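You operate a simulated robot arm through the tools that you are given. There is no shell and no other tool. Be economical: measure what you need, move in short steps, check, and stop when the job is done.

You are at the controls of a simulated two-armed robot. One attempt, no reset.

## Task
Move blue sensor No. 27 onto the heater plate and its plug to its own green jack.
Fine: stop the recording first and start it again after.

The check looks at the end state, three seconds after you hand in, the way a careful person would. Anything else that was tipped, shoved, dropped, spilled or broken makes it a failure.

## Robot
Two 7-joint arms with fingered hands on one trunk, on a base that drives. Base frame: it is fixed to the floor where the robot stands at the start and does not move with it; the origin is under the middle of the robot, x ahead of it, y to its left, z up. Units: mm, rad, N and s.
The left shoulder is at the start at [70, 149, 910], the right one opposite. With the tool pointing down near the work surface each hand reaches from about 100 to 780 mm from the robot's upright axis, wherever it stands, measured 20 degrees to its own side. Places, roughly: copy key of the logger [500, -100, 600]; flat blue plug [1000, -750, 1000]; hold key of the logger [500, -100, 500]; record key of the logger [500, -100, 600]; white key of the logger [500, 100, 500]. Payload 3.6 kg a hand.
The tool frame of a hand sits at the grasp point between the pads (the TCP): z along the fingers, y along the line on which they close. The tips reach 25 mm beyond it. The gripper opens to 88 mm. The gripper's body begins 29 mm behind the TCP. The gripper is a hand of 4 fingers: y runs from the thumb to the fingers, the wrist lies at [-13, -97, -162] in the tool frame.
Orientation is told as [roll, pitch, yaw] about the base's x, y, z axes, in that order, counted from this pose: with the fingers straight down and the wrist toward the robot, the tool's x, y and z point along [0, 1, 0], [1, 0, 0] and [0, 0, -1] of the base frame.

## Interface
- The arms move only by the tool send_rows. It takes "left_steps", "right_steps" or both (then of equal length, played together; a hand with none holds still); each is a list of rows, each a list of 2 entries, a list of its own where there are three numbers: the shift along the base's x, y, z in units of 20 mm (1.0 is 20 mm), then the turn, a rotation vector about the base's x, y, z in units of 6 degrees (1.0 is 6 degrees). In form: [[[dx, dy, dz], [wx, wy, wz]], ...]. A call has 1 to 8 rows; each row shifts and turns the commanded pose from where the row before left it. A call with a number of a shift or a turn outside -1 to 1 is refused whole. A row lasts 0.2 s, in which the tool goes at most 50 mm and 0.15 rad; a call with a longer step from one row to the next is refused whole. A pose out of reach is approached as far as the arm can. The call stops where the force on the tool passes 50 N (or 10 N more than at its start, if that is more) or the arm is blocked; 0.2 s more then pass. In this call time passes only in rows, and 0.2 s behind the last. The reply holds the time, the measured pose of the TCP, the force on the tool along the base axes, the opening and the grip force, in the units named above and with some noise, with the torque about the TCP (base axes, N m) and any sound that the robot's microphone picked up.
- Cameras (640 x 400 px; columns grow to the right, rows downward): "scene" is now at [121.8, -26.1, 1158.5]; the picture's right is [-0.30, -0.95, 0.00], its down [-0.48, 0.15, -0.86] and it looks along [0.82, -0.26, -0.50] (base axes); focal length 214 px, centre (320, 200). "left" rides on the left gripper at [-64, -83, -98] in its tool frame; the picture's right is [-0.62, -0.37, 0.69], its down [0.71, -0.63, 0.30] and it looks along [0.32, 0.68, 0.65] (tool axes); focal length 265 px, centre (320, 200). "right" rides on the right gripper at [64, -83, -98] in its tool frame; the picture's right is [-0.62, 0.37, -0.69], its down [-0.72, -0.63, 0.30] and it looks along [-0.32, 0.68, 0.65] (tool axes); focal length 265 px, centre (320, 200). There is no depth. A picture from a camera that has moved, and an enlarged one, comes with that camera's place and axes in the base frame and with its lens. The place of the scene camera against the robot may be out by one fixed shift of up to 25 mm in any direction.
- capture(camera): a new picture of that camera. The clock stands still meanwhile.
- lift_body(by): slides the trunk up (or, below 0, down) by that many mm; the arms and the scene camera ride with it, the base frame stays. It gives what a move gives, with no picture.
- base_move(legs): drives the robot by 1 to 6 legs, each [ahead, left, turn to the left] in mm, mm and rad, along the robot's own axes; the way and the turn of a leg run together, so that a leg with both is an arc; at most 1500 mm and 3.142 rad a leg. The arms and the cameras ride along, it lands a little off, and it stops where it bumps. It gives what a move gives.
- curl_fingers(index, middle, ring, thumb_bend, thumb_turn, hand): sets how far each is bent, from 0 (flat) to 1 (curled in); at 0.3 the hand is open as for a grip, at 0.7 the pads meet at the TCP. One left out holds its place. A second passes; each finger stops where it meets its share of the squeeze, and holds until it gets a number again. It is the only way to open and close the hand. It gives what a move gives, with no picture; readings hold the bend of each and the force on the fingers (four entries, about 0 where the hand has none), thumb and palm. thumb_turn goes from beside the hand (0) to across from the fingers (1), as for a grip.
- pan_tilt(pan, tilt): turns the head with the scene camera to pan (to the left, within 1.501 rad either way) and tilt (down, from -0.506 to 1.204), counted from straight ahead of the robot. It gives what a move gives.
- enlarge(camera, box): a new picture of the part [left, top, right, bottom] of that camera's present view, enlarged. The clock stands still meanwhile.
- job_done(): hands the job in; it is judged then, once.

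Go step by step. Nothing tells you exact positions but the pictures and the camera data: compare them with the known pose of the tool, close in by small moves and look again before you grip or let go. The budget is 120 turns and 88 pictures, counting those below and the enlarged ones. Unless the task says otherwise, let go and move clear before handing in, and close with one line.

The tools are called after "Emit:" by a JSON object that holds its "fn" and its "kwargs". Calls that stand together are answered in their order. send_rows: Moves the arms, as the interface text tells. Its arguments: {"type":"object","properties":{"left_steps":{"type":"array","items":{"type":"array"}},"right_steps":{"type":"array","items":{"type":"array"}}},"required":[]} The other tools are called the same way: lift_body (by) slides the trunk up or down; curl_fingers (index, middle, ring, thumb_bend, thumb_turn, hand) moves the fingers one by one; base_move (legs) drives the base; pan_tilt (pan, tilt) turns the head that bears the scene camera; capture (camera) takes a picture; enlarge (camera, box) takes an enlarged picture of a part of a camera's view; job_done () hands the job in.

At the start:

```text
t: 0.0
left_tool_pos: [433.7, 135.6, 1077.1]
left_orientation: [0.0, -0.001, 0.002]
left_wrist_force: [0.0, -0.7, -0.6]
left_moment: [-0.03, 0.0, 0.01]
left_grip_width: 87.4
left_finger_force: 0.0
left_shape: jaw
left_bend: [0.3, 0.3, 0.3, 0.3, 0.98]
left_finger forces: [0.0, 0.1, 0.1, 0.0, 0.1, 0.0]
right_tool_pos: [379.9, -283.5, 1113.5]
right_orientation: [0.0, -0.001, 0.001]
right_wrist_force: [0.3, -0.1, 1.1]
right_moment: [0.01, 0.02, 0.0]
right_grip_width: 87.5
right_finger_force: 0.1
right_shape: jaw
right_bend: [0.3, 0.3, 0.3, 0.3, 0.98]
right_finger forces: [0.1, 0.0, 0.0, 0.1, 0.0, 0.0]
trunk travel left (down, up): [-400.0, 540.0]
robot x, y, heading: [-0.4, 1.0, 0.002]
head pan, tilt: [-0.307, 0.525]
```

scene: 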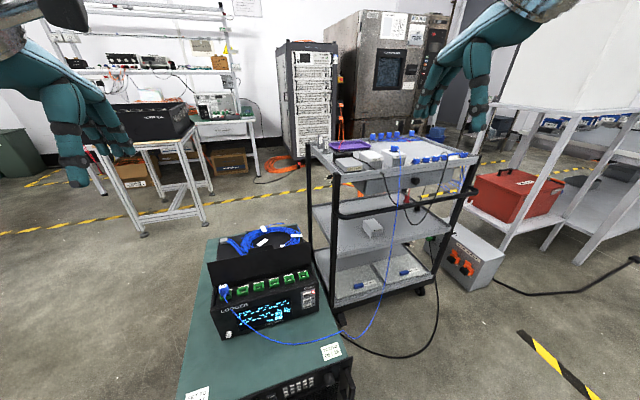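
right: 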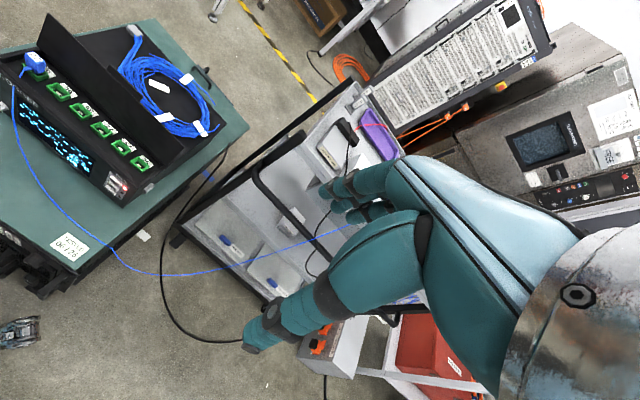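
left: 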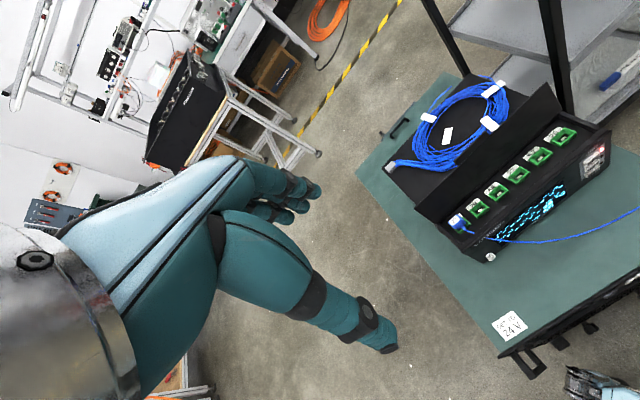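

I see a logger on a green cart with green jacks and a trolley with blue sensors to the right. I'll zoom in on both.

Emit:
{"fn": "enlarge", "kwargs": {"camera": "scene", "box": [190, 220, 350, 350]}}

Emit:
{"fn": "enlarge", "kwargs": {"camera": "scene", "box": [300, 120, 490, 240]}}

Emit:
{"fn": "enlarge", "kwargs": {"camera": "left", "box": [380, 60, 640, 280]}}

```text
3.08 times, centred on (270, 285) of scene
camera zoom: at [121.8, -26.1, 1158.5], right [-0.3, -0.95, 0.0], down [-0.48, 0.15, -0.86], along [0.82, -0.26, -0.5], focal length 660 px, centre (474, -62)
```

zoom: 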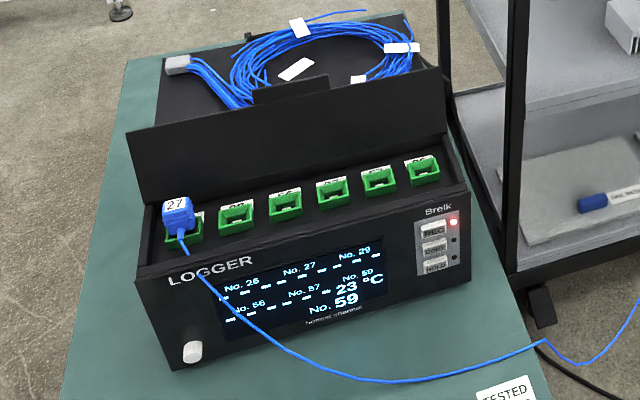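

```text
3.33 times, centred on (395, 180) of scene
camera zoom: at [121.8, -26.1, 1158.5], right [-0.3, -0.95, 0.0], down [-0.48, 0.15, -0.86], along [0.82, -0.26, -0.5], focal length 715 px, centre (70, 267)
```

zoom: 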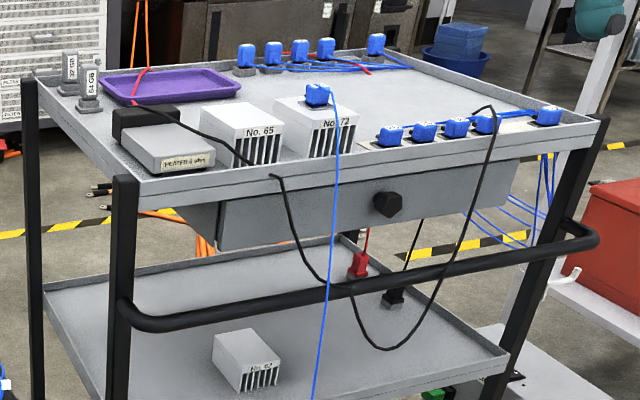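

```text
1.82 times, centred on (510, 170) of left
camera zoom: at [350.4, 70.7, 1174.5], right [-0.37, -0.62, -0.69], down [-0.63, 0.71, -0.3], along [0.68, 0.33, -0.65], focal length 483 px, centre (-26, 254)
```

zoom: 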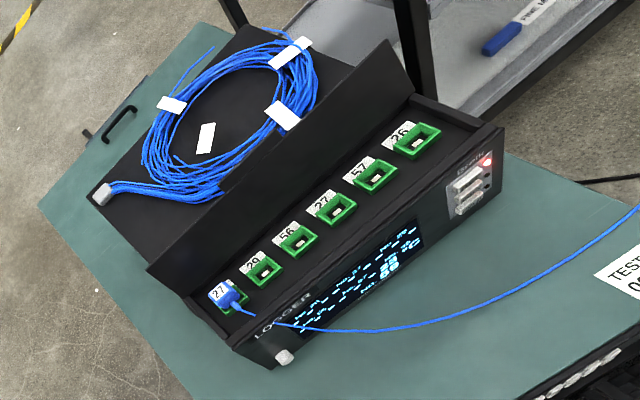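

The plug marked 27 sits in the leftmost jack; its cable runs to the blue item on block No. 72. The red lamp by REC says it's recording. I'll zoom in further on keys, jacks and the trolley top.

Emit:
{"fn": "enlarge", "kwargs": {"camera": "scene", "box": [210, 270, 320, 340]}}

Emit:
{"fn": "enlarge", "kwargs": {"camera": "scene", "box": [330, 125, 430, 190]}}

Emit:
{"fn": "enlarge", "kwargs": {"camera": "left", "box": [440, 115, 610, 265]}}

Emit:
{"fn": "enlarge", "kwargs": {"camera": "right", "box": [0, 20, 200, 200]}}

```text
5.71 times, centred on (265, 305) of scene
camera zoom: at [121.8, -26.1, 1158.5], right [-0.3, -0.95, 0.0], down [-0.48, 0.15, -0.86], along [0.82, -0.26, -0.5], focal length 1226 px, centre (634, -400)
```

zoom: 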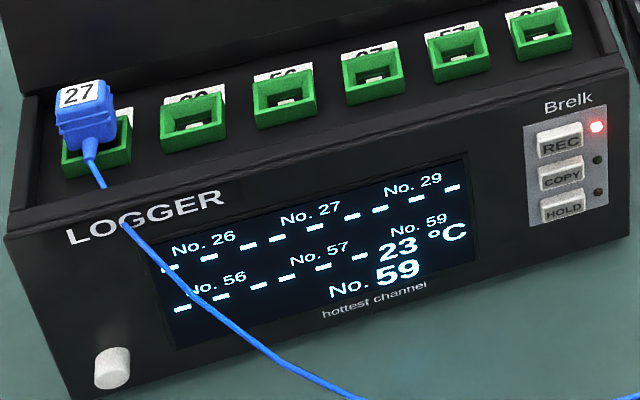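

```text
6.15 times, centred on (380, 158) of scene
camera zoom: at [121.8, -26.1, 1158.5], right [-0.3, -0.95, 0.0], down [-0.48, 0.15, -0.86], along [0.82, -0.26, -0.5], focal length 1320 px, centre (-49, 462)
```

zoom: 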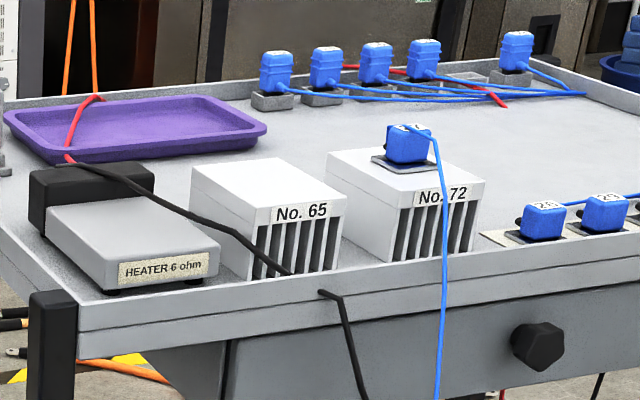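

```text
2.67 times, centred on (525, 190) of left
camera zoom: at [350.4, 70.7, 1174.5], right [-0.37, -0.62, -0.69], down [-0.63, 0.71, -0.3], along [0.68, 0.33, -0.65], focal length 708 px, centre (-227, 227)
```

zoom: 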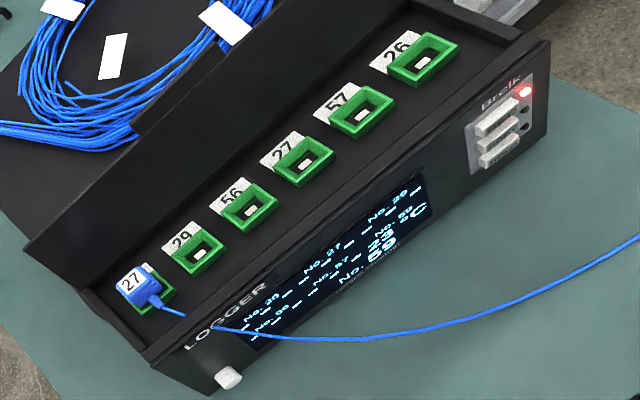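

```text
2.22 times, centred on (100, 110) of right
camera zoom: at [294.9, -219.4, 1210.5], right [0.37, -0.62, 0.69], down [-0.63, -0.72, -0.3], along [0.68, -0.32, -0.65], focal length 590 px, centre (809, 400)
```

zoom: 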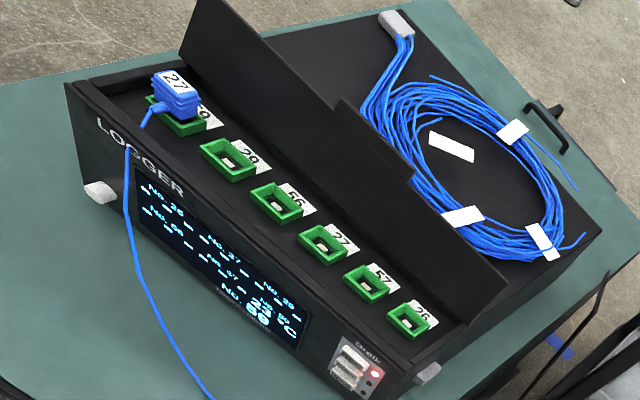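

Jacks lie in a row along y at x≈572, z≈628, spaced 43.7 mm (jack 27 at y≈-25); REC at about (521,-106,614). Next I look at the right hand while extending just the index.

Emit:
{"fn": "curl_fingers", "kwargs": {"hand": "right", "index": 0.1, "middle": 1, "ring": 1, "thumb_bend": 0.3, "thumb_turn": 0}}

Emit:
{"fn": "pan_tilt", "kwargs": {"pan": -0.5, "tilt": 0.2}}

Emit:
{"fn": "capture", "kwargs": {"camera": "scene"}}

Emit:
{"fn": "capture", "kwargs": {"camera": "right"}}

```text
t: 1.0
left_tool_pos: [434.2, 135.8, 1076.9]
left_orientation: [0.0, 0.0, 0.003]
left_wrist_force: [0.4, -0.3, -0.5]
left_moment: [-0.02, -0.02, -0.02]
left_grip_width: 87.7
left_finger_force: 0.0
left_shape: jaw
left_bend: [0.3, 0.3, 0.3, 0.3, 0.98]
left_finger forces: [0.1, 0.0, 0.0, 0.1, 0.1, 0.0]
right_tool_pos: [378.3, -284.1, 1112.1]
right_orientation: [0.0, 0.0, 0.002]
right_wrist_force: [-0.1, -0.6, 0.8]
right_moment: [0.02, 0.02, -0.03]
right_grip_width: 123.3
right_finger_force: 0.1
right_shape: fingers
right_bend: [0.1, 1.0, 1.0, 0.3, 0.0]
right_finger forces: [0.0, 0.1, 0.1, 0.0, 0.0, 0.0]
trunk travel left (down, up): [-400.0, 540.0]
robot x, y, heading: [2.1, -2.2, -0.002]
head pan, tilt: [-0.307, 0.525]
```

```text
t: 1.8
left_tool_pos: [434.3, 136.2, 1077.1]
left_orientation: [0.0, 0.0, 0.003]
left_wrist_force: [-0.9, 0.7, 0.5]
left_moment: [0.0, -0.04, 0.04]
left_grip_width: 87.6
left_finger_force: 0.1
left_shape: jaw
left_bend: [0.3, 0.3, 0.3, 0.3, 0.98]
left_finger forces: [0.0, 0.0, 0.0, 0.0, 0.0, 0.0]
right_tool_pos: [380.3, -285.1, 1113.1]
right_orientation: [0.001, -0.001, 0.0]
right_wrist_force: [0.3, 0.2, 0.1]
right_moment: [0.02, 0.01, 0.01]
right_grip_width: 123.5
right_finger_force: 0.2
right_shape: fingers
right_bend: [0.1, 1.0, 1.0, 0.3, 0.0]
right_finger forces: [0.0, 0.0, 0.0, 0.1, 0.1, 0.0]
trunk travel left (down, up): [-400.0, 540.0]
robot x, y, heading: [-0.4, -2.3, -0.004]
head pan, tilt: [-0.499, 0.201]
```

```text
77 pictures are left
camera scene: at [117.8, -43.4, 1188.5], right [-0.48, -0.88, 0.0], down [-0.18, 0.1, -0.98], along [0.86, -0.47, -0.2], focal length 214 px, centre (320, 200)
```

scene: 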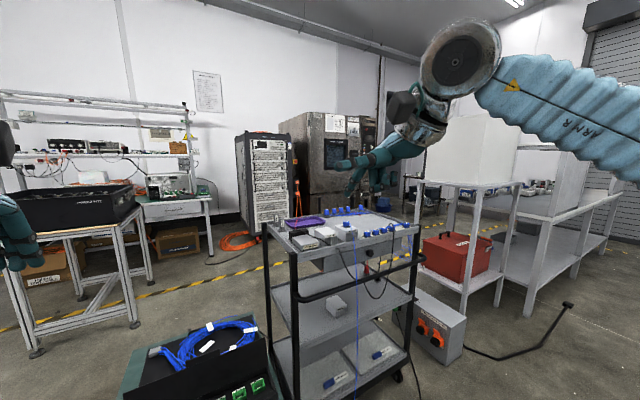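

```text
76 pictures are left
camera right: at [295.2, -219.4, 1210.4], right [0.37, -0.62, 0.69], down [-0.63, -0.72, -0.3], along [0.68, -0.32, -0.65], focal length 265 px, centre (320, 200)
```

right: 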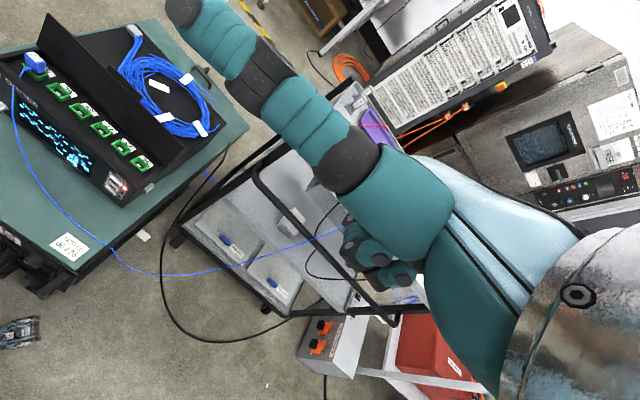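

The long digit in the right camera may be the thumb turned sideways; I need a closer look from the scene camera.

Emit:
{"fn": "enlarge", "kwargs": {"camera": "scene", "box": [310, 80, 470, 200]}}

```text
3.33 times, centred on (390, 140) of scene
camera zoom: at [117.8, -43.4, 1188.5], right [-0.48, -0.88, 0.0], down [-0.18, 0.1, -0.98], along [0.86, -0.47, -0.2], focal length 715 px, centre (87, 400)
```

zoom: 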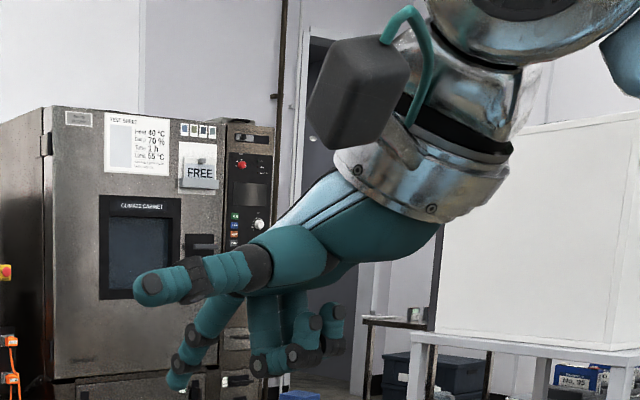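

The thumb is the sideways digit; the index is extended, with middle and ring curled. I'll put the thumb across again, then lower and pitch the right hand toward the front of the REC key, with the scene camera following.

Emit:
{"fn": "curl_fingers", "kwargs": {"hand": "right", "index": 0.2, "thumb_turn": 1, "thumb_bend": 0.3}}

Emit:
{"fn": "send_rows", "kwargs": {"right_steps": [[[0, 1, -1], [0, -1, 0]], [[0, 1, -1], [0, -1, 0]], [[0, 1, -1], [0, -1, 0]], [[0, 1, -1], [0, -1, 0]], [[0, 1, -1], [0, -1, 0]], [[0, 1, -1], [0, -1, 0]], [[0, 1, -1], [0, -1, 0]], [[0, 0.9, -1], [0, -1, 0]]]}}

Emit:
{"fn": "send_rows", "kwargs": {"right_steps": [[[0, 0, -1], [0, -0.6, 0]], [[0, 0, -1], [0, 0, 0]], [[0, 0, -1], [0, 0, 0]], [[0, 0, -1], [0, 0, 0]], [[0, 0, -1], [0, 0, 0]], [[0, 0, -1], [0, 0, 0]], [[0, 0, -1], [0, 0, 0]], [[0, 0, -1], [0, 0, 0]]]}}

Emit:
{"fn": "pan_tilt", "kwargs": {"pan": -0.1, "tilt": 0.8}}

Emit:
{"fn": "capture", "kwargs": {"camera": "scene"}}

Emit:
{"fn": "capture", "kwargs": {"camera": "right"}}

```text
t: 2.8
left_tool_pos: [434.0, 135.4, 1075.5]
left_orientation: [-0.001, 0.001, 0.003]
left_wrist_force: [-0.2, 0.0, -0.2]
left_moment: [0.01, 0.01, 0.02]
left_grip_width: 87.8
left_finger_force: 0.0
left_shape: jaw
left_bend: [0.3, 0.3, 0.3, 0.3, 0.98]
left_finger forces: [0.0, 0.0, 0.0, 0.0, 0.0, 0.0]
right_tool_pos: [379.5, -282.8, 1111.4]
right_orientation: [-0.002, 0.0, 0.0]
right_wrist_force: [-0.9, 0.0, 0.6]
right_moment: [0.02, 0.01, 0.0]
right_grip_width: 96.6
right_finger_force: 0.1
right_shape: fingers
right_bend: [0.2, 1.0, 1.0, 0.3, 0.97]
right_finger forces: [0.0, 0.0, 0.1, 0.0, 0.0, 0.0]
trunk travel left (down, up): [-400.0, 540.0]
robot x, y, heading: [-1.1, 1.0, 0.003]
head pan, tilt: [-0.499, 0.201]
```

```text
t: 4.6
left_tool_pos: [435.0, 137.7, 1075.3]
left_orientation: [-0.002, 0.002, 0.003]
left_wrist_force: [1.1, 0.3, 0.0]
left_moment: [0.03, -0.01, 0.01]
left_grip_width: 87.6
left_finger_force: 0.0
left_shape: jaw
left_bend: [0.3, 0.3, 0.3, 0.3, 0.98]
left_finger forces: [0.1, 0.1, 0.1, 0.0, 0.0, 0.0]
right_tool_pos: [435.6, -103.2, 1008.1]
right_orientation: [-0.006, -0.836, 0.007]
right_wrist_force: [1.4, 0.6, -0.5]
right_moment: [-0.01, 0.01, 0.01]
right_grip_width: 96.9
right_finger_force: 0.0
right_shape: fingers
right_bend: [0.2, 1.0, 1.0, 0.3, 0.97]
right_finger forces: [0.0, 0.0, 0.1, 0.0, 0.0, 0.0]
right hand out of reach, approached as far as the arm can: row 5, 6, 7, 8
trunk travel left (down, up): [-400.0, 540.0]
robot x, y, heading: [3.2, 1.7, -0.0]
head pan, tilt: [-0.499, 0.201]
```

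```text
t: 6.4
left_tool_pos: [435.8, 136.1, 1076.5]
left_orientation: [0.001, 0.0, 0.004]
left_wrist_force: [0.1, 0.1, -0.4]
left_moment: [-0.03, 0.02, 0.02]
left_grip_width: 87.5
left_finger_force: 0.0
left_shape: jaw
left_bend: [0.3, 0.3, 0.3, 0.3, 0.98]
left_finger forces: [0.1, 0.0, 0.0, 0.0, 0.0, 0.0]
right_tool_pos: [470.9, -82.4, 862.9]
right_orientation: [-0.001, -0.899, 0.005]
right_wrist_force: [0.1, 0.7, -0.1]
right_moment: [-0.02, -0.03, 0.02]
right_grip_width: 96.4
right_finger_force: 0.0
right_shape: fingers
right_bend: [0.2, 1.0, 1.0, 0.3, 0.97]
right_finger forces: [0.1, 0.1, 0.0, 0.1, 0.1, 0.1]
right hand out of reach, approached as far as the arm can: row 1, 2, 3, 4, 5, 6
trunk travel left (down, up): [-400.0, 540.0]
robot x, y, heading: [-1.2, -1.1, 0.003]
head pan, tilt: [-0.499, 0.201]
```

```text
t: 7.4
left_tool_pos: [435.6, 135.9, 1076.6]
left_orientation: [0.0, -0.001, 0.004]
left_wrist_force: [0.0, -0.4, -0.4]
left_moment: [-0.02, 0.03, -0.03]
left_grip_width: 87.4
left_finger_force: 0.1
left_shape: jaw
left_bend: [0.3, 0.3, 0.3, 0.3, 0.98]
left_finger forces: [0.0, 0.1, 0.0, 0.0, 0.0, 0.1]
right_tool_pos: [470.5, -81.2, 863.2]
right_orientation: [-0.003, -0.9, 0.004]
right_wrist_force: [-0.5, 0.3, 0.5]
right_moment: [-0.03, -0.01, 0.01]
right_grip_width: 96.8
right_finger_force: 0.1
right_shape: fingers
right_bend: [0.2, 1.0, 1.0, 0.3, 0.97]
right_finger forces: [0.0, 0.2, 0.1, 0.0, 0.2, 0.1]
trunk travel left (down, up): [-400.0, 540.0]
robot x, y, heading: [-1.3, 4.1, -0.004]
head pan, tilt: [-0.099, 0.799]
```

```text
74 pictures are left
camera scene: at [116.2, -6.9, 1135.0], right [-0.1, -0.99, 0.0], down [-0.71, 0.07, -0.7], along [0.69, -0.07, -0.72], focal length 214 px, centre (320, 200)
```

scene: 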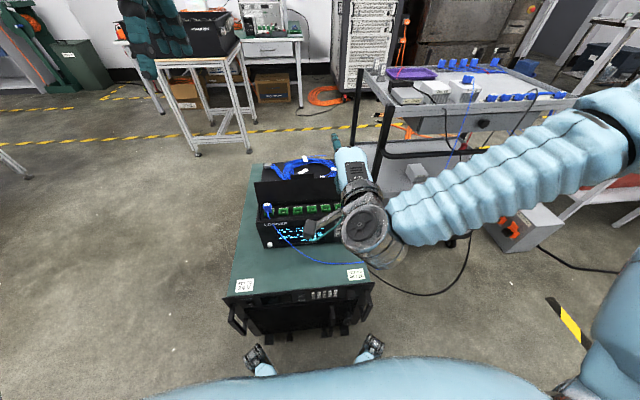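

```text
73 pictures are left
camera right: at [340.6, -17.3, 858.8], right [-0.31, -0.62, 0.72], down [-0.15, -0.72, -0.68], along [0.94, -0.32, 0.13], focal length 265 px, centre (320, 200)
```

right: 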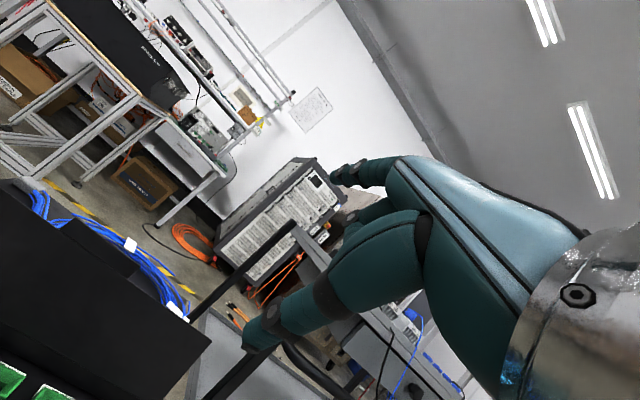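

That pose is too close to the body for the right arm; I'll back the base up by 250 mm to give room.

Emit:
{"fn": "base_move", "kwargs": {"legs": [[-250, 0, 0]]}}

Emit:
{"fn": "send_rows", "kwargs": {"right_steps": [[[1, 0, -1], [0, 0, 0]], [[1, 0, -1], [0, 0, 0]], [[1, -0.5, -1], [0, 0, 0]], [[1, -0.5, -1], [0, 0, 0]], [[1, -0.5, -1], [0, 0, 0]], [[1, -0.5, -1], [0, 0, 0]], [[1, 0, -1], [0, 0, 0]], [[1, 0, -1], [0, 0, 0]]]}}

Emit:
{"fn": "capture", "kwargs": {"camera": "scene"}}

Emit:
{"fn": "capture", "kwargs": {"camera": "right"}}

```text
t: 11.2
left_tool_pos: [183.6, 138.5, 1074.6]
left_orientation: [-0.001, 0.001, 0.013]
left_wrist_force: [-0.8, 0.7, 0.6]
left_moment: [-0.04, 0.0, 0.03]
left_grip_width: 87.9
left_finger_force: 0.1
left_shape: jaw
left_bend: [0.3, 0.3, 0.3, 0.3, 0.98]
left_finger forces: [0.1, 0.0, 0.0, 0.1, 0.0, 0.0]
right_tool_pos: [221.5, -77.6, 862.8]
right_orientation: [-0.002, -0.9, 0.016]
right_wrist_force: [0.6, -0.9, -0.3]
right_moment: [-0.01, 0.01, 0.0]
right_grip_width: 96.5
right_finger_force: 0.1
right_shape: fingers
right_bend: [0.2, 1.0, 1.0, 0.3, 0.97]
right_finger forces: [0.0, 0.1, 0.1, 0.0, 0.0, 0.0]
trunk travel left (down, up): [-400.0, 540.0]
robot x, y, heading: [-248.1, -4.1, 0.012]
head pan, tilt: [-0.099, 0.799]
```

```text
t: 13.0
left_tool_pos: [184.8, 138.8, 1076.4]
left_orientation: [0.0, 0.0, 0.014]
left_wrist_force: [1.2, -0.2, 0.1]
left_moment: [0.04, 0.02, -0.01]
left_grip_width: 87.7
left_finger_force: 0.1
left_shape: jaw
left_bend: [0.3, 0.3, 0.3, 0.3, 0.98]
left_finger forces: [0.0, 0.0, 0.0, 0.0, 0.0, 0.0]
right_tool_pos: [293.8, -79.4, 877.5]
right_orientation: [-0.006, -0.89, 0.011]
right_wrist_force: [0.5, 0.4, 0.0]
right_moment: [0.01, -0.03, 0.0]
right_grip_width: 96.7
right_finger_force: 0.0
right_shape: fingers
right_bend: [0.2, 1.0, 1.0, 0.3, 0.97]
right_finger forces: [0.0, 0.0, 0.0, 0.1, 0.0, 0.1]
right hand out of reach, approached as far as the arm can: row 1, 2, 3, 4, 5, 6, 7, 8
trunk travel left (down, up): [-400.0, 540.0]
robot x, y, heading: [-251.3, -1.9, 0.015]
head pan, tilt: [-0.099, 0.799]
```

```text
72 pictures are left
camera scene: at [-134.3, -6.8, 1134.8], right [-0.09, -1.0, 0.0], down [-0.71, 0.06, -0.7], along [0.69, -0.06, -0.72], focal length 214 px, centre (320, 200)
```

scene: 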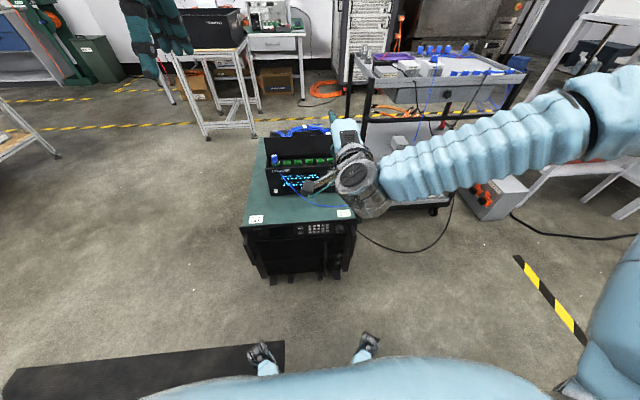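

```text
71 pictures are left
camera right: at [164.2, -16.0, 874.7], right [-0.3, -0.62, 0.72], down [-0.16, -0.72, -0.68], along [0.94, -0.32, 0.12], focal length 265 px, centre (320, 200)
```

right: 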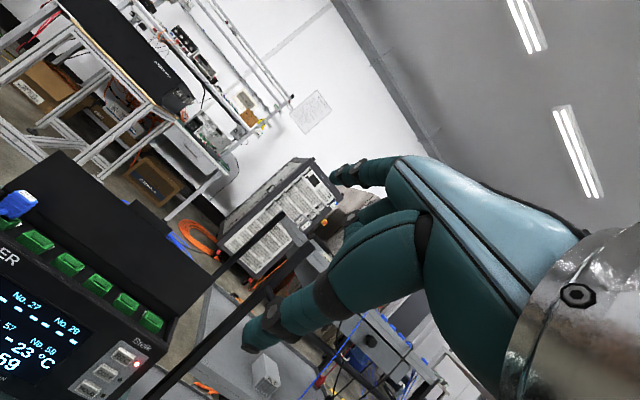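

The low forward-pointing pose seems limited by the wrist, so I lower the trunk instead so the arm reaches more level.

Emit:
{"fn": "lift_body", "kwargs": {"by": -280}}

Emit:
{"fn": "send_rows", "kwargs": {"right_steps": [[[0.5, -0.5, 0], [0, 0, 0]], [[0.5, -0.5, 0], [0, 0, 0]], [[0.5, -0.5, 0], [0, 0, 0]], [[0.5, -0.5, 0], [0, 0, 0]]]}}

Emit:
{"fn": "pan_tilt", "kwargs": {"pan": -0.1, "tilt": 0.5}}

Emit:
{"fn": "capture", "kwargs": {"camera": "scene"}}

Emit:
{"fn": "capture", "kwargs": {"camera": "right"}}

```text
t: 15.8
left_tool_pos: [184.3, 139.2, 795.6]
left_orientation: [0.0, 0.002, 0.014]
left_wrist_force: [-0.7, 0.6, 0.3]
left_moment: [-0.01, -0.02, 0.02]
left_grip_width: 87.8
left_finger_force: 0.1
left_shape: jaw
left_bend: [0.3, 0.3, 0.3, 0.3, 0.98]
left_finger forces: [0.0, 0.0, 0.0, 0.1, 0.0, 0.0]
right_tool_pos: [294.2, -79.5, 598.0]
right_orientation: [-0.006, -0.891, 0.011]
right_wrist_force: [0.3, 0.1, 0.4]
right_moment: [0.0, 0.0, 0.02]
right_grip_width: 96.9
right_finger_force: 0.0
right_shape: fingers
right_bend: [0.2, 1.0, 1.0, 0.3, 0.97]
right_finger forces: [0.1, 0.1, 0.0, 0.1, 0.0, 0.1]
trunk travel left (down, up): [-120.0, 820.0]
robot x, y, heading: [-250.6, 0.6, 0.016]
head pan, tilt: [-0.099, 0.799]
```

```text
t: 16.8
left_tool_pos: [184.3, 140.3, 796.4]
left_orientation: [-0.001, -0.001, 0.016]
left_wrist_force: [0.4, -0.1, 0.4]
left_moment: [0.01, 0.02, 0.01]
left_grip_width: 87.5
left_finger_force: 0.0
left_shape: jaw
left_bend: [0.3, 0.3, 0.3, 0.3, 0.98]
left_finger forces: [0.0, 0.0, 0.0, 0.0, 0.0, 0.0]
right_tool_pos: [325.5, -116.6, 619.1]
right_orientation: [-0.003, -0.887, 0.005]
right_wrist_force: [-0.9, 0.8, 0.1]
right_moment: [0.01, 0.02, -0.03]
right_grip_width: 96.7
right_finger_force: 0.0
right_shape: fingers
right_bend: [0.2, 1.0, 1.0, 0.3, 0.97]
right_finger forces: [0.0, 0.0, 0.0, 0.0, 0.1, 0.0]
right hand out of reach, approached as far as the arm can: row 2, 3, 4
trunk travel left (down, up): [-120.0, 820.0]
robot x, y, heading: [-252.4, -2.6, 0.014]
head pan, tilt: [-0.099, 0.799]
```

```text
t: 17.6
left_tool_pos: [184.4, 139.3, 795.9]
left_orientation: [0.0, 0.0, 0.014]
left_wrist_force: [0.2, -0.2, -0.2]
left_moment: [0.0, 0.04, 0.01]
left_grip_width: 87.5
left_finger_force: 0.0
left_shape: jaw
left_bend: [0.3, 0.3, 0.3, 0.3, 0.98]
left_finger forces: [0.0, 0.1, 0.0, 0.0, 0.0, 0.0]
right_tool_pos: [326.5, -118.2, 618.4]
right_orientation: [-0.003, -0.884, 0.005]
right_wrist_force: [0.0, 0.6, -0.1]
right_moment: [0.0, 0.0, 0.0]
right_grip_width: 96.7
right_finger_force: 0.1
right_shape: fingers
right_bend: [0.2, 1.0, 1.0, 0.3, 0.97]
right_finger forces: [0.0, 0.1, 0.0, 0.1, 0.0, 0.0]
trunk travel left (down, up): [-120.0, 820.0]
robot x, y, heading: [-248.0, -1.9, 0.009]
head pan, tilt: [-0.099, 0.499]
```

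```text
70 pictures are left
camera scene: at [-124.4, -7.7, 880.8], right [-0.09, -1.0, 0.0], down [-0.48, 0.04, -0.88], along [0.87, -0.08, -0.48], focal length 214 px, centre (320, 200)
```

scene: 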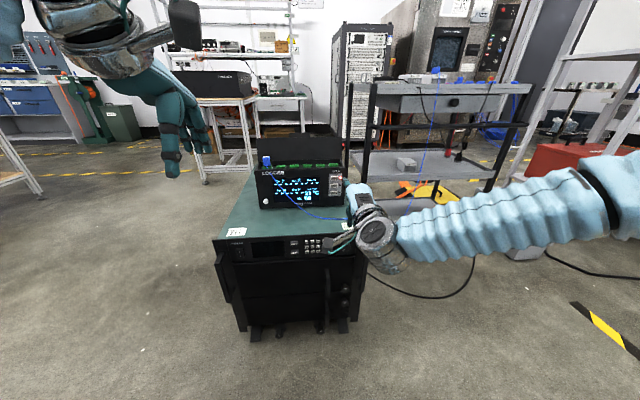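

```text
69 pictures are left
camera right: at [196.8, -53.4, 616.0], right [-0.3, -0.62, 0.72], down [-0.16, -0.72, -0.68], along [0.94, -0.32, 0.12], focal length 265 px, centre (320, 200)
```

right: 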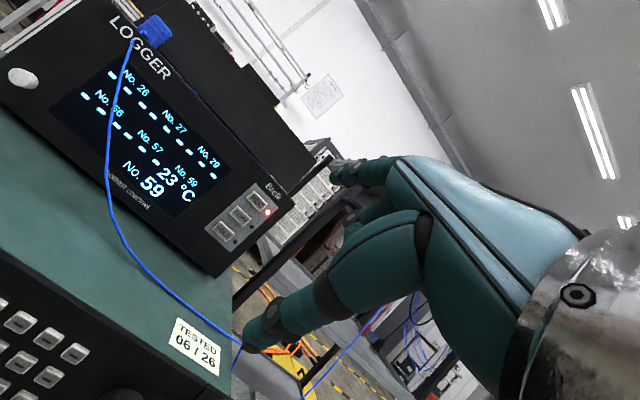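

The wrist still limits this orientation. I'll use less pitch with a flat index, which points forward-down anyway.

Emit:
{"fn": "curl_fingers", "kwargs": {"hand": "right", "index": 0.0, "thumb_bend": 0.7}}

Emit:
{"fn": "send_rows", "kwargs": {"right_steps": [[[0, 0, 0.5], [0, 1, 0]], [[0, 0, 0.5], [0, 1, 0]], [[0, 0, 0], [0, 1, 0]], [[0, 0, 0], [0, 1, 0]], [[0.5, 0, 0], [0, 0.5, 0]], [[1, 0, 0], [0, 0, 0]]]}}

Emit:
{"fn": "capture", "kwargs": {"camera": "right"}}

Emit:
{"fn": "capture", "kwargs": {"camera": "scene"}}

```text
t: 18.6
left_tool_pos: [184.6, 138.6, 796.6]
left_orientation: [0.001, 0.001, 0.013]
left_wrist_force: [0.8, 0.4, 0.4]
left_moment: [0.01, 0.03, -0.03]
left_grip_width: 87.7
left_finger_force: 0.0
left_shape: jaw
left_bend: [0.3, 0.3, 0.3, 0.3, 0.98]
left_finger forces: [0.0, 0.0, 0.1, 0.0, 0.0, 0.0]
right_tool_pos: [326.9, -118.9, 618.8]
right_orientation: [-0.003, -0.885, 0.006]
right_wrist_force: [0.3, -0.1, -0.1]
right_moment: [0.0, 0.03, 0.05]
right_grip_width: 76.5
right_finger_force: 0.0
right_shape: fingers
right_bend: [0.0, 1.0, 1.0, 0.7, 1.0]
right_finger forces: [0.1, 0.1, 0.0, 0.1, 0.0, 0.0]
trunk travel left (down, up): [-120.0, 820.0]
robot x, y, heading: [-251.2, -0.1, 0.015]
head pan, tilt: [-0.099, 0.499]
```

```text
t: 20.0
left_tool_pos: [184.5, 139.3, 795.8]
left_orientation: [0.0, 0.001, 0.014]
left_wrist_force: [0.9, -0.5, -0.1]
left_moment: [-0.01, 0.0, -0.01]
left_grip_width: 87.6
left_finger_force: 0.1
left_shape: jaw
left_bend: [0.3, 0.3, 0.3, 0.3, 0.98]
left_finger forces: [0.0, 0.0, 0.0, 0.1, 0.0, 0.0]
right_tool_pos: [355.7, -117.8, 639.4]
right_orientation: [0.002, -0.417, 0.009]
right_wrist_force: [-0.7, 0.2, -0.2]
right_moment: [0.02, 0.01, 0.0]
right_grip_width: 76.4
right_finger_force: 0.1
right_shape: fingers
right_bend: [0.0, 1.0, 1.0, 0.7, 1.0]
right_finger forces: [0.0, 0.1, 0.1, 0.1, 0.0, 0.0]
trunk travel left (down, up): [-120.0, 820.0]
robot x, y, heading: [-249.7, -3.2, 0.008]
head pan, tilt: [-0.099, 0.499]
```

```text
68 pictures are left
camera right: at [238.0, -54.7, 694.8], right [0.06, -0.62, 0.78], down [-0.45, -0.72, -0.53], along [0.89, -0.32, -0.32], focal length 265 px, centre (320, 200)
```

right: 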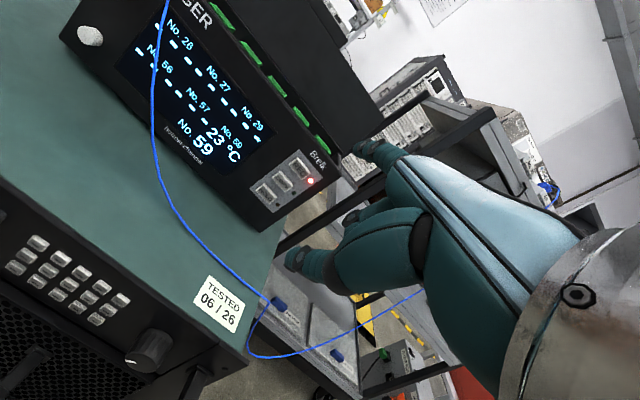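

```text
67 pictures are left
camera scene: at [-124.2, -7.8, 880.8], right [-0.09, -1.0, 0.0], down [-0.48, 0.04, -0.88], along [0.87, -0.08, -0.48], focal length 214 px, centre (320, 200)
```

scene: 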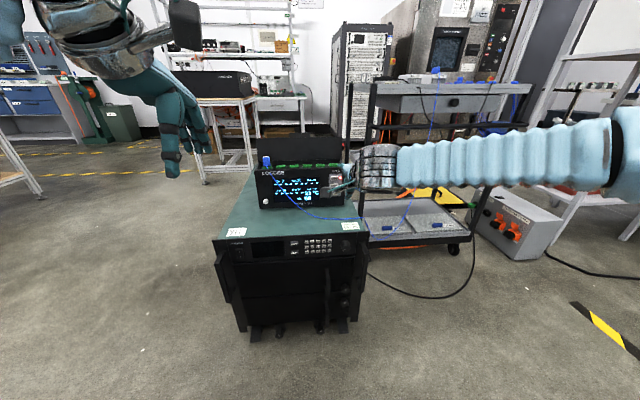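

This orientation works. I'll zoom in on the fingertip and keys for precise alignment.

Emit:
{"fn": "enlarge", "kwargs": {"camera": "right", "box": [230, 110, 430, 235]}}

Emit:
{"fn": "enlarge", "kwargs": {"camera": "scene", "box": [250, 120, 410, 220]}}

```text
3.20 times, centred on (330, 172) of right
camera zoom: at [238.0, -54.7, 694.8], right [0.06, -0.62, 0.78], down [-0.45, -0.72, -0.53], along [0.89, -0.32, -0.32], focal length 849 px, centre (288, 288)
```

zoom: 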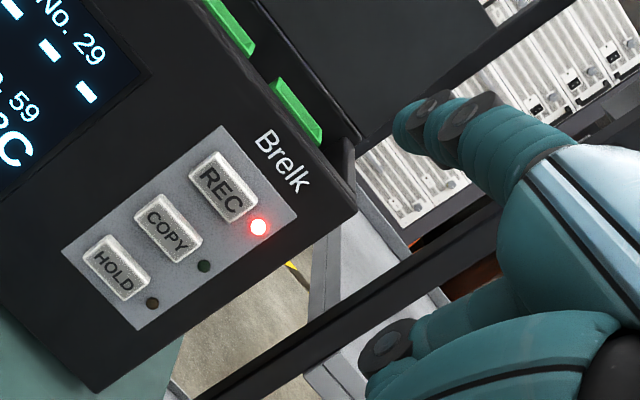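

```text
4.00 times, centred on (330, 170) of scene
camera zoom: at [-124.2, -7.8, 880.8], right [-0.09, -1.0, 0.0], down [-0.48, 0.04, -0.88], along [0.87, -0.08, -0.48], focal length 858 px, centre (280, 320)
```

zoom: 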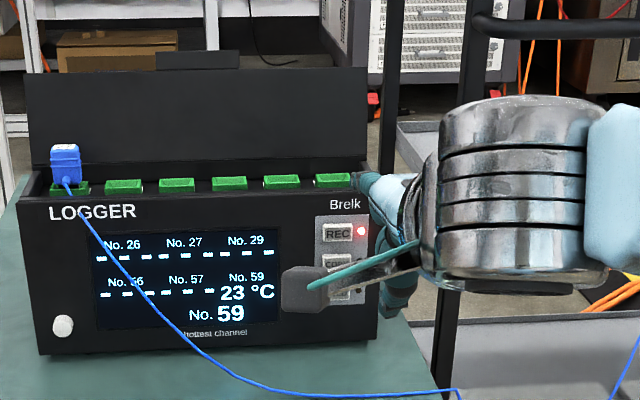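

Tip estimated at (410,-102,677), REC at about (521,-110,600). I'll go down 75 mm and forward 70 mm, then recheck.

Emit:
{"fn": "send_rows", "kwargs": {"right_steps": [[[0.5, -0.4, -1], [0, 0, 0]], [[0.5, 0, -1], [0, 0, 0]], [[0.5, 0, -1], [0, 0, 0]], [[0.5, 0, -0.75], [0, 0, 0]], [[0.5, 0, 0], [0, 0, 0]], [[0.5, 0, 0], [0, 0, 0]], [[0.5, 0, 0], [0, 0, 0]]]}}

Emit:
{"fn": "enlarge", "kwargs": {"camera": "right", "box": [230, 70, 430, 195]}}

Emit:
{"fn": "enlarge", "kwargs": {"camera": "scene", "box": [250, 120, 410, 220]}}

```text
t: 21.6
left_tool_pos: [183.2, 139.6, 796.1]
left_orientation: [0.001, 0.001, 0.014]
left_wrist_force: [0.4, -0.4, 0.4]
left_moment: [0.03, -0.02, 0.05]
left_grip_width: 87.8
left_finger_force: 0.1
left_shape: jaw
left_bend: [0.3, 0.3, 0.3, 0.3, 0.98]
left_finger forces: [0.0, 0.0, 0.0, 0.1, 0.0, 0.0]
right_tool_pos: [423.6, -126.4, 563.0]
right_orientation: [-0.002, -0.419, 0.007]
right_wrist_force: [-0.2, -0.6, 0.3]
right_moment: [-0.01, 0.01, -0.02]
right_grip_width: 76.3
right_finger_force: 0.0
right_shape: fingers
right_bend: [0.0, 1.0, 1.0, 0.7, 1.0]
right_finger forces: [0.0, 0.0, 0.0, 0.0, 0.0, 0.0]
trunk travel left (down, up): [-120.0, 820.0]
robot x, y, heading: [-252.7, -1.7, 0.011]
head pan, tilt: [-0.099, 0.499]
```

```text
3.20 times, centred on (330, 132) of right
camera zoom: at [306.9, -62.0, 619.0], right [0.06, -0.62, 0.78], down [-0.45, -0.72, -0.53], along [0.89, -0.32, -0.32], focal length 849 px, centre (288, 416)
```

zoom: 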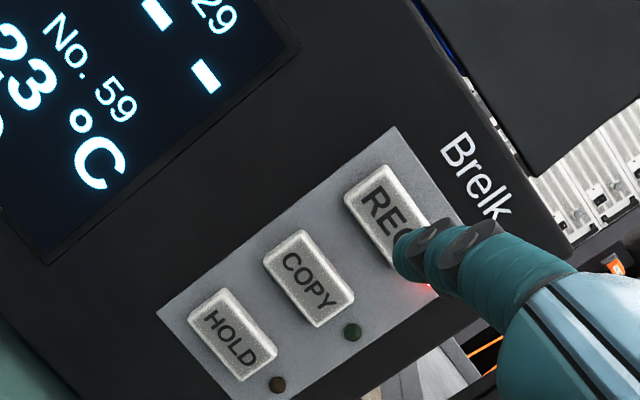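

```text
4.00 times, centred on (330, 170) of scene
camera zoom: at [-124.4, -7.7, 880.8], right [-0.09, -1.0, 0.0], down [-0.48, 0.04, -0.88], along [0.87, -0.08, -0.48], focal length 858 px, centre (280, 320)
```

zoom: 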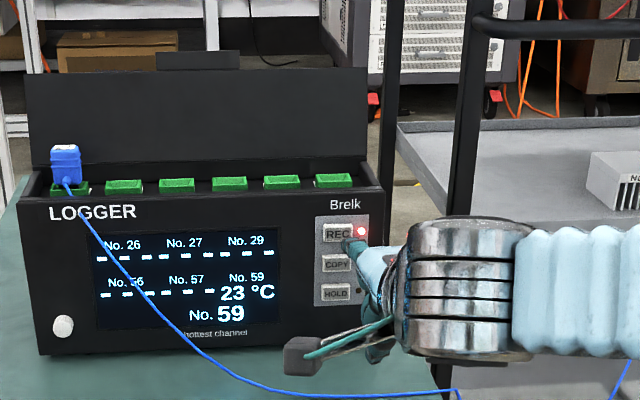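

Fingertip lines up with REC, about 40 mm in front. Advancing slowly.

Emit:
{"fn": "send_rows", "kwargs": {"right_steps": [[[0.4, 0, 0.05], [0, 0, 0]], [[0.4, 0, 0.05], [0, 0, 0]], [[0.4, 0, 0], [0, 0, 0]], [[0.3, 0, 0], [0, 0, 0]]]}}

Emit:
{"fn": "enlarge", "kwargs": {"camera": "right", "box": [230, 70, 430, 195]}}

```text
t: 22.6
left_tool_pos: [183.3, 138.8, 796.4]
left_orientation: [-0.001, -0.001, 0.014]
left_wrist_force: [-0.9, 0.4, 0.3]
left_moment: [-0.01, 0.0, 0.0]
left_grip_width: 87.7
left_finger_force: 0.1
left_shape: jaw
left_bend: [0.3, 0.3, 0.3, 0.3, 0.98]
left_finger forces: [0.0, 0.0, 0.1, 0.1, 0.0, 0.1]
right_tool_pos: [453.9, -125.3, 565.6]
right_orientation: [0.0, -0.421, 0.01]
right_wrist_force: [-7.2, -0.1, 1.5]
right_moment: [0.06, -0.36, 0.06]
right_grip_width: 75.7
right_finger_force: 4.2
right_shape: fingers
right_bend: [0.0, 1.0, 1.0, 0.7, 1.0]
right_finger forces: [7.7, 0.0, 0.1, 0.0, 0.1, 0.0]
trunk travel left (down, up): [-120.0, 820.0]
robot x, y, heading: [-250.2, -0.7, 0.013]
head pan, tilt: [-0.099, 0.499]
heard: click
```

```text
3.20 times, centred on (330, 132) of right
camera zoom: at [335.6, -62.2, 621.5], right [0.06, -0.62, 0.78], down [-0.45, -0.72, -0.54], along [0.89, -0.32, -0.32], focal length 849 px, centre (288, 416)
```

zoom: 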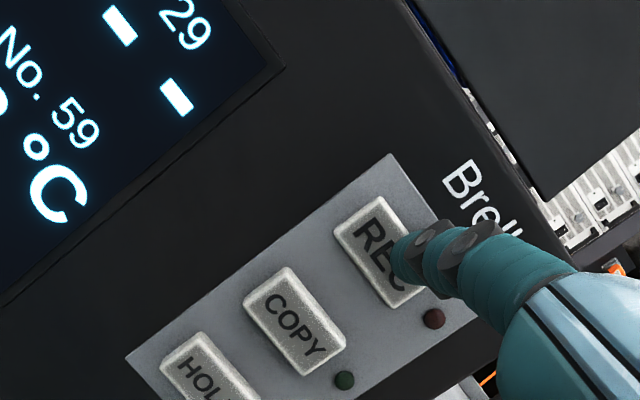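

Click heard and the red lamp is off. Retreating to confirm it stays off.

Emit:
{"fn": "send_rows", "kwargs": {"right_steps": [[[-0.5, 0, 0], [0, 0, 0]], [[-1, 0, 0], [0, 0, 0]], [[-1, 0, 0.5], [0, 0, 0]], [[-0.5, 0, 1], [0, 0, 0]], [[0, 0, 1], [0, 0, 0]], [[0, 0, 1], [0, 0, 0]]]}}

Emit:
{"fn": "enlarge", "kwargs": {"camera": "scene", "box": [250, 120, 410, 220]}}

```text
t: 24.0
left_tool_pos: [183.3, 139.8, 795.9]
left_orientation: [-0.001, 0.001, 0.014]
left_wrist_force: [-0.2, -0.5, -0.4]
left_moment: [0.0, 0.03, -0.01]
left_grip_width: 87.6
left_finger_force: 0.0
left_shape: jaw
left_bend: [0.3, 0.3, 0.3, 0.3, 0.98]
left_finger forces: [0.0, 0.1, 0.0, 0.0, 0.0, 0.0]
right_tool_pos: [394.2, -124.3, 637.7]
right_orientation: [0.0, -0.418, 0.01]
right_wrist_force: [-0.4, -0.2, -0.7]
right_moment: [0.03, 0.0, 0.03]
right_grip_width: 76.4
right_finger_force: 0.1
right_shape: fingers
right_bend: [0.0, 1.0, 1.0, 0.7, 1.0]
right_finger forces: [0.0, 0.1, 0.0, 0.1, 0.1, 0.0]
trunk travel left (down, up): [-120.0, 820.0]
robot x, y, heading: [-246.9, -5.2, 0.012]
head pan, tilt: [-0.099, 0.499]
```

```text
4.00 times, centred on (330, 170) of scene
camera zoom: at [-124.6, -7.7, 880.9], right [-0.09, -1.0, 0.0], down [-0.48, 0.04, -0.88], along [0.87, -0.08, -0.48], focal length 858 px, centre (280, 320)
```

zoom: 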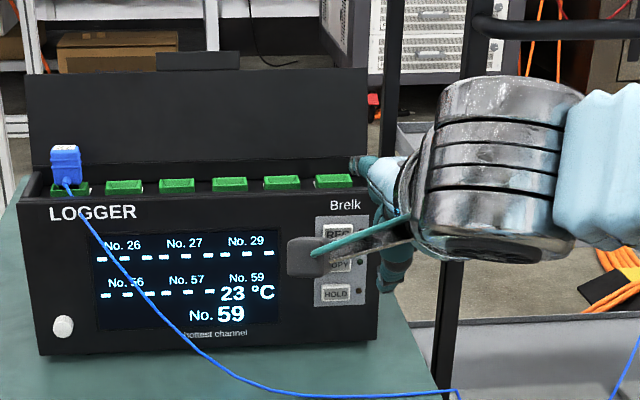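

Recording is stopped. Now I raise the trunk, tuck the right arm, and drive forward again so the left hand can reach the plug.

Emit:
{"fn": "lift_body", "kwargs": {"by": 280}}

Emit:
{"fn": "send_rows", "kwargs": {"right_steps": [[[-0.5, -1, 1], [0, 0.5, 0]], [[-0.5, -1, 1], [0, 0.5, 0]], [[-0.5, -1, 1], [0, 0.5, 0]], [[-0.5, -1, 1], [0, 0.5, 0]], [[-0.5, -1, 1], [0, 0.5, 0]], [[-0.5, -1, 1], [0, 0.5, 0]], [[-0.5, -1, 1], [0, 0.5, 0]], [[-0.5, -1, 1], [0, 0.5, 0]]]}}

Emit:
{"fn": "base_move", "kwargs": {"legs": [[250, 0, 0]]}}

Emit:
{"fn": "pan_tilt", "kwargs": {"pan": 0.1, "tilt": 0.8}}

Emit:
{"fn": "capture", "kwargs": {"camera": "left"}}

```text
t: 26.9
left_tool_pos: [183.6, 140.0, 1075.9]
left_orientation: [-0.001, 0.001, 0.016]
left_wrist_force: [0.7, -0.1, -0.5]
left_moment: [0.04, 0.01, -0.01]
left_grip_width: 87.8
left_finger_force: 0.0
left_shape: jaw
left_bend: [0.3, 0.3, 0.3, 0.3, 0.98]
left_finger forces: [0.0, 0.0, 0.0, 0.0, 0.0, 0.0]
right_tool_pos: [394.8, -123.9, 917.1]
right_orientation: [0.0, -0.419, 0.008]
right_wrist_force: [0.0, -0.1, -0.5]
right_moment: [-0.01, -0.02, -0.01]
right_grip_width: 76.4
right_finger_force: 0.0
right_shape: fingers
right_bend: [0.0, 1.0, 1.0, 0.7, 1.0]
right_finger forces: [0.0, 0.1, 0.0, 0.1, 0.1, 0.1]
trunk travel left (down, up): [-400.0, 540.0]
robot x, y, heading: [-247.5, 2.0, 0.012]
head pan, tilt: [-0.099, 0.499]
```

```text
t: 28.6
left_tool_pos: [183.6, 140.0, 1075.5]
left_orientation: [0.0, 0.0, 0.016]
left_wrist_force: [-1.0, -0.5, -0.3]
left_moment: [0.0, 0.02, -0.02]
left_grip_width: 87.7
left_finger_force: 0.1
left_shape: jaw
left_bend: [0.3, 0.3, 0.3, 0.3, 0.98]
left_finger forces: [0.1, 0.0, 0.0, 0.0, 0.0, 0.0]
right_tool_pos: [316.3, -285.7, 1075.7]
right_orientation: [0.004, 0.002, 0.007]
right_wrist_force: [0.3, 0.3, -0.3]
right_moment: [0.01, 0.01, -0.01]
right_grip_width: 76.4
right_finger_force: 0.1
right_shape: fingers
right_bend: [0.0, 1.0, 1.0, 0.7, 1.0]
right_finger forces: [0.0, 0.0, 0.1, 0.0, 0.1, 0.0]
trunk travel left (down, up): [-400.0, 540.0]
robot x, y, heading: [-254.0, -1.1, 0.014]
head pan, tilt: [-0.099, 0.499]
```

```text
t: 32.4
left_tool_pos: [431.3, 144.3, 1076.1]
left_orientation: [0.0, -0.001, 0.015]
left_wrist_force: [1.1, -0.2, 0.8]
left_moment: [0.0, -0.01, 0.01]
left_grip_width: 87.8
left_finger_force: 0.1
left_shape: jaw
left_bend: [0.3, 0.3, 0.3, 0.3, 0.98]
left_finger forces: [0.1, 0.1, 0.0, 0.0, 0.0, 0.0]
right_tool_pos: [563.9, -282.6, 1076.1]
right_orientation: [0.004, 0.0, 0.008]
right_wrist_force: [0.2, 0.1, -0.4]
right_moment: [0.01, -0.01, 0.0]
right_grip_width: 76.5
right_finger_force: 0.0
right_shape: fingers
right_bend: [0.0, 1.0, 1.0, 0.7, 1.0]
right_finger forces: [0.0, 0.0, 0.0, 0.0, 0.0, 0.0]
trunk travel left (down, up): [-400.0, 540.0]
robot x, y, heading: [-1.3, -1.9, 0.011]
head pan, tilt: [-0.099, 0.499]
```

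```text
t: 33.2
left_tool_pos: [433.2, 141.8, 1076.6]
left_orientation: [0.0, 0.0, 0.015]
left_wrist_force: [0.0, 1.1, 0.1]
left_moment: [0.0, -0.01, -0.02]
left_grip_width: 87.7
left_finger_force: 0.1
left_shape: jaw
left_bend: [0.3, 0.3, 0.3, 0.3, 0.98]
left_finger forces: [0.0, 0.1, 0.0, 0.0, 0.0, 0.0]
right_tool_pos: [565.1, -282.2, 1075.5]
right_orientation: [0.003, 0.0, 0.007]
right_wrist_force: [0.1, 0.1, -0.8]
right_moment: [-0.03, -0.04, -0.02]
right_grip_width: 76.6
right_finger_force: 0.1
right_shape: fingers
right_bend: [0.0, 1.0, 1.0, 0.7, 1.0]
right_finger forces: [0.0, 0.0, 0.1, 0.0, 0.1, 0.0]
trunk travel left (down, up): [-400.0, 540.0]
robot x, y, heading: [-2.7, 0.4, 0.01]
head pan, tilt: [0.099, 0.799]
```

```text
60 pictures are left
camera left: at [349.1, 76.2, 1174.6], right [-0.36, -0.63, -0.69], down [-0.64, 0.7, -0.3], along [0.68, 0.33, -0.65], focal length 265 px, centre (320, 200)
```

left: 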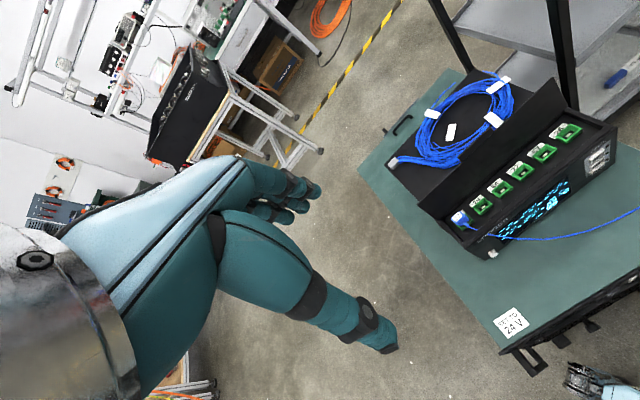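

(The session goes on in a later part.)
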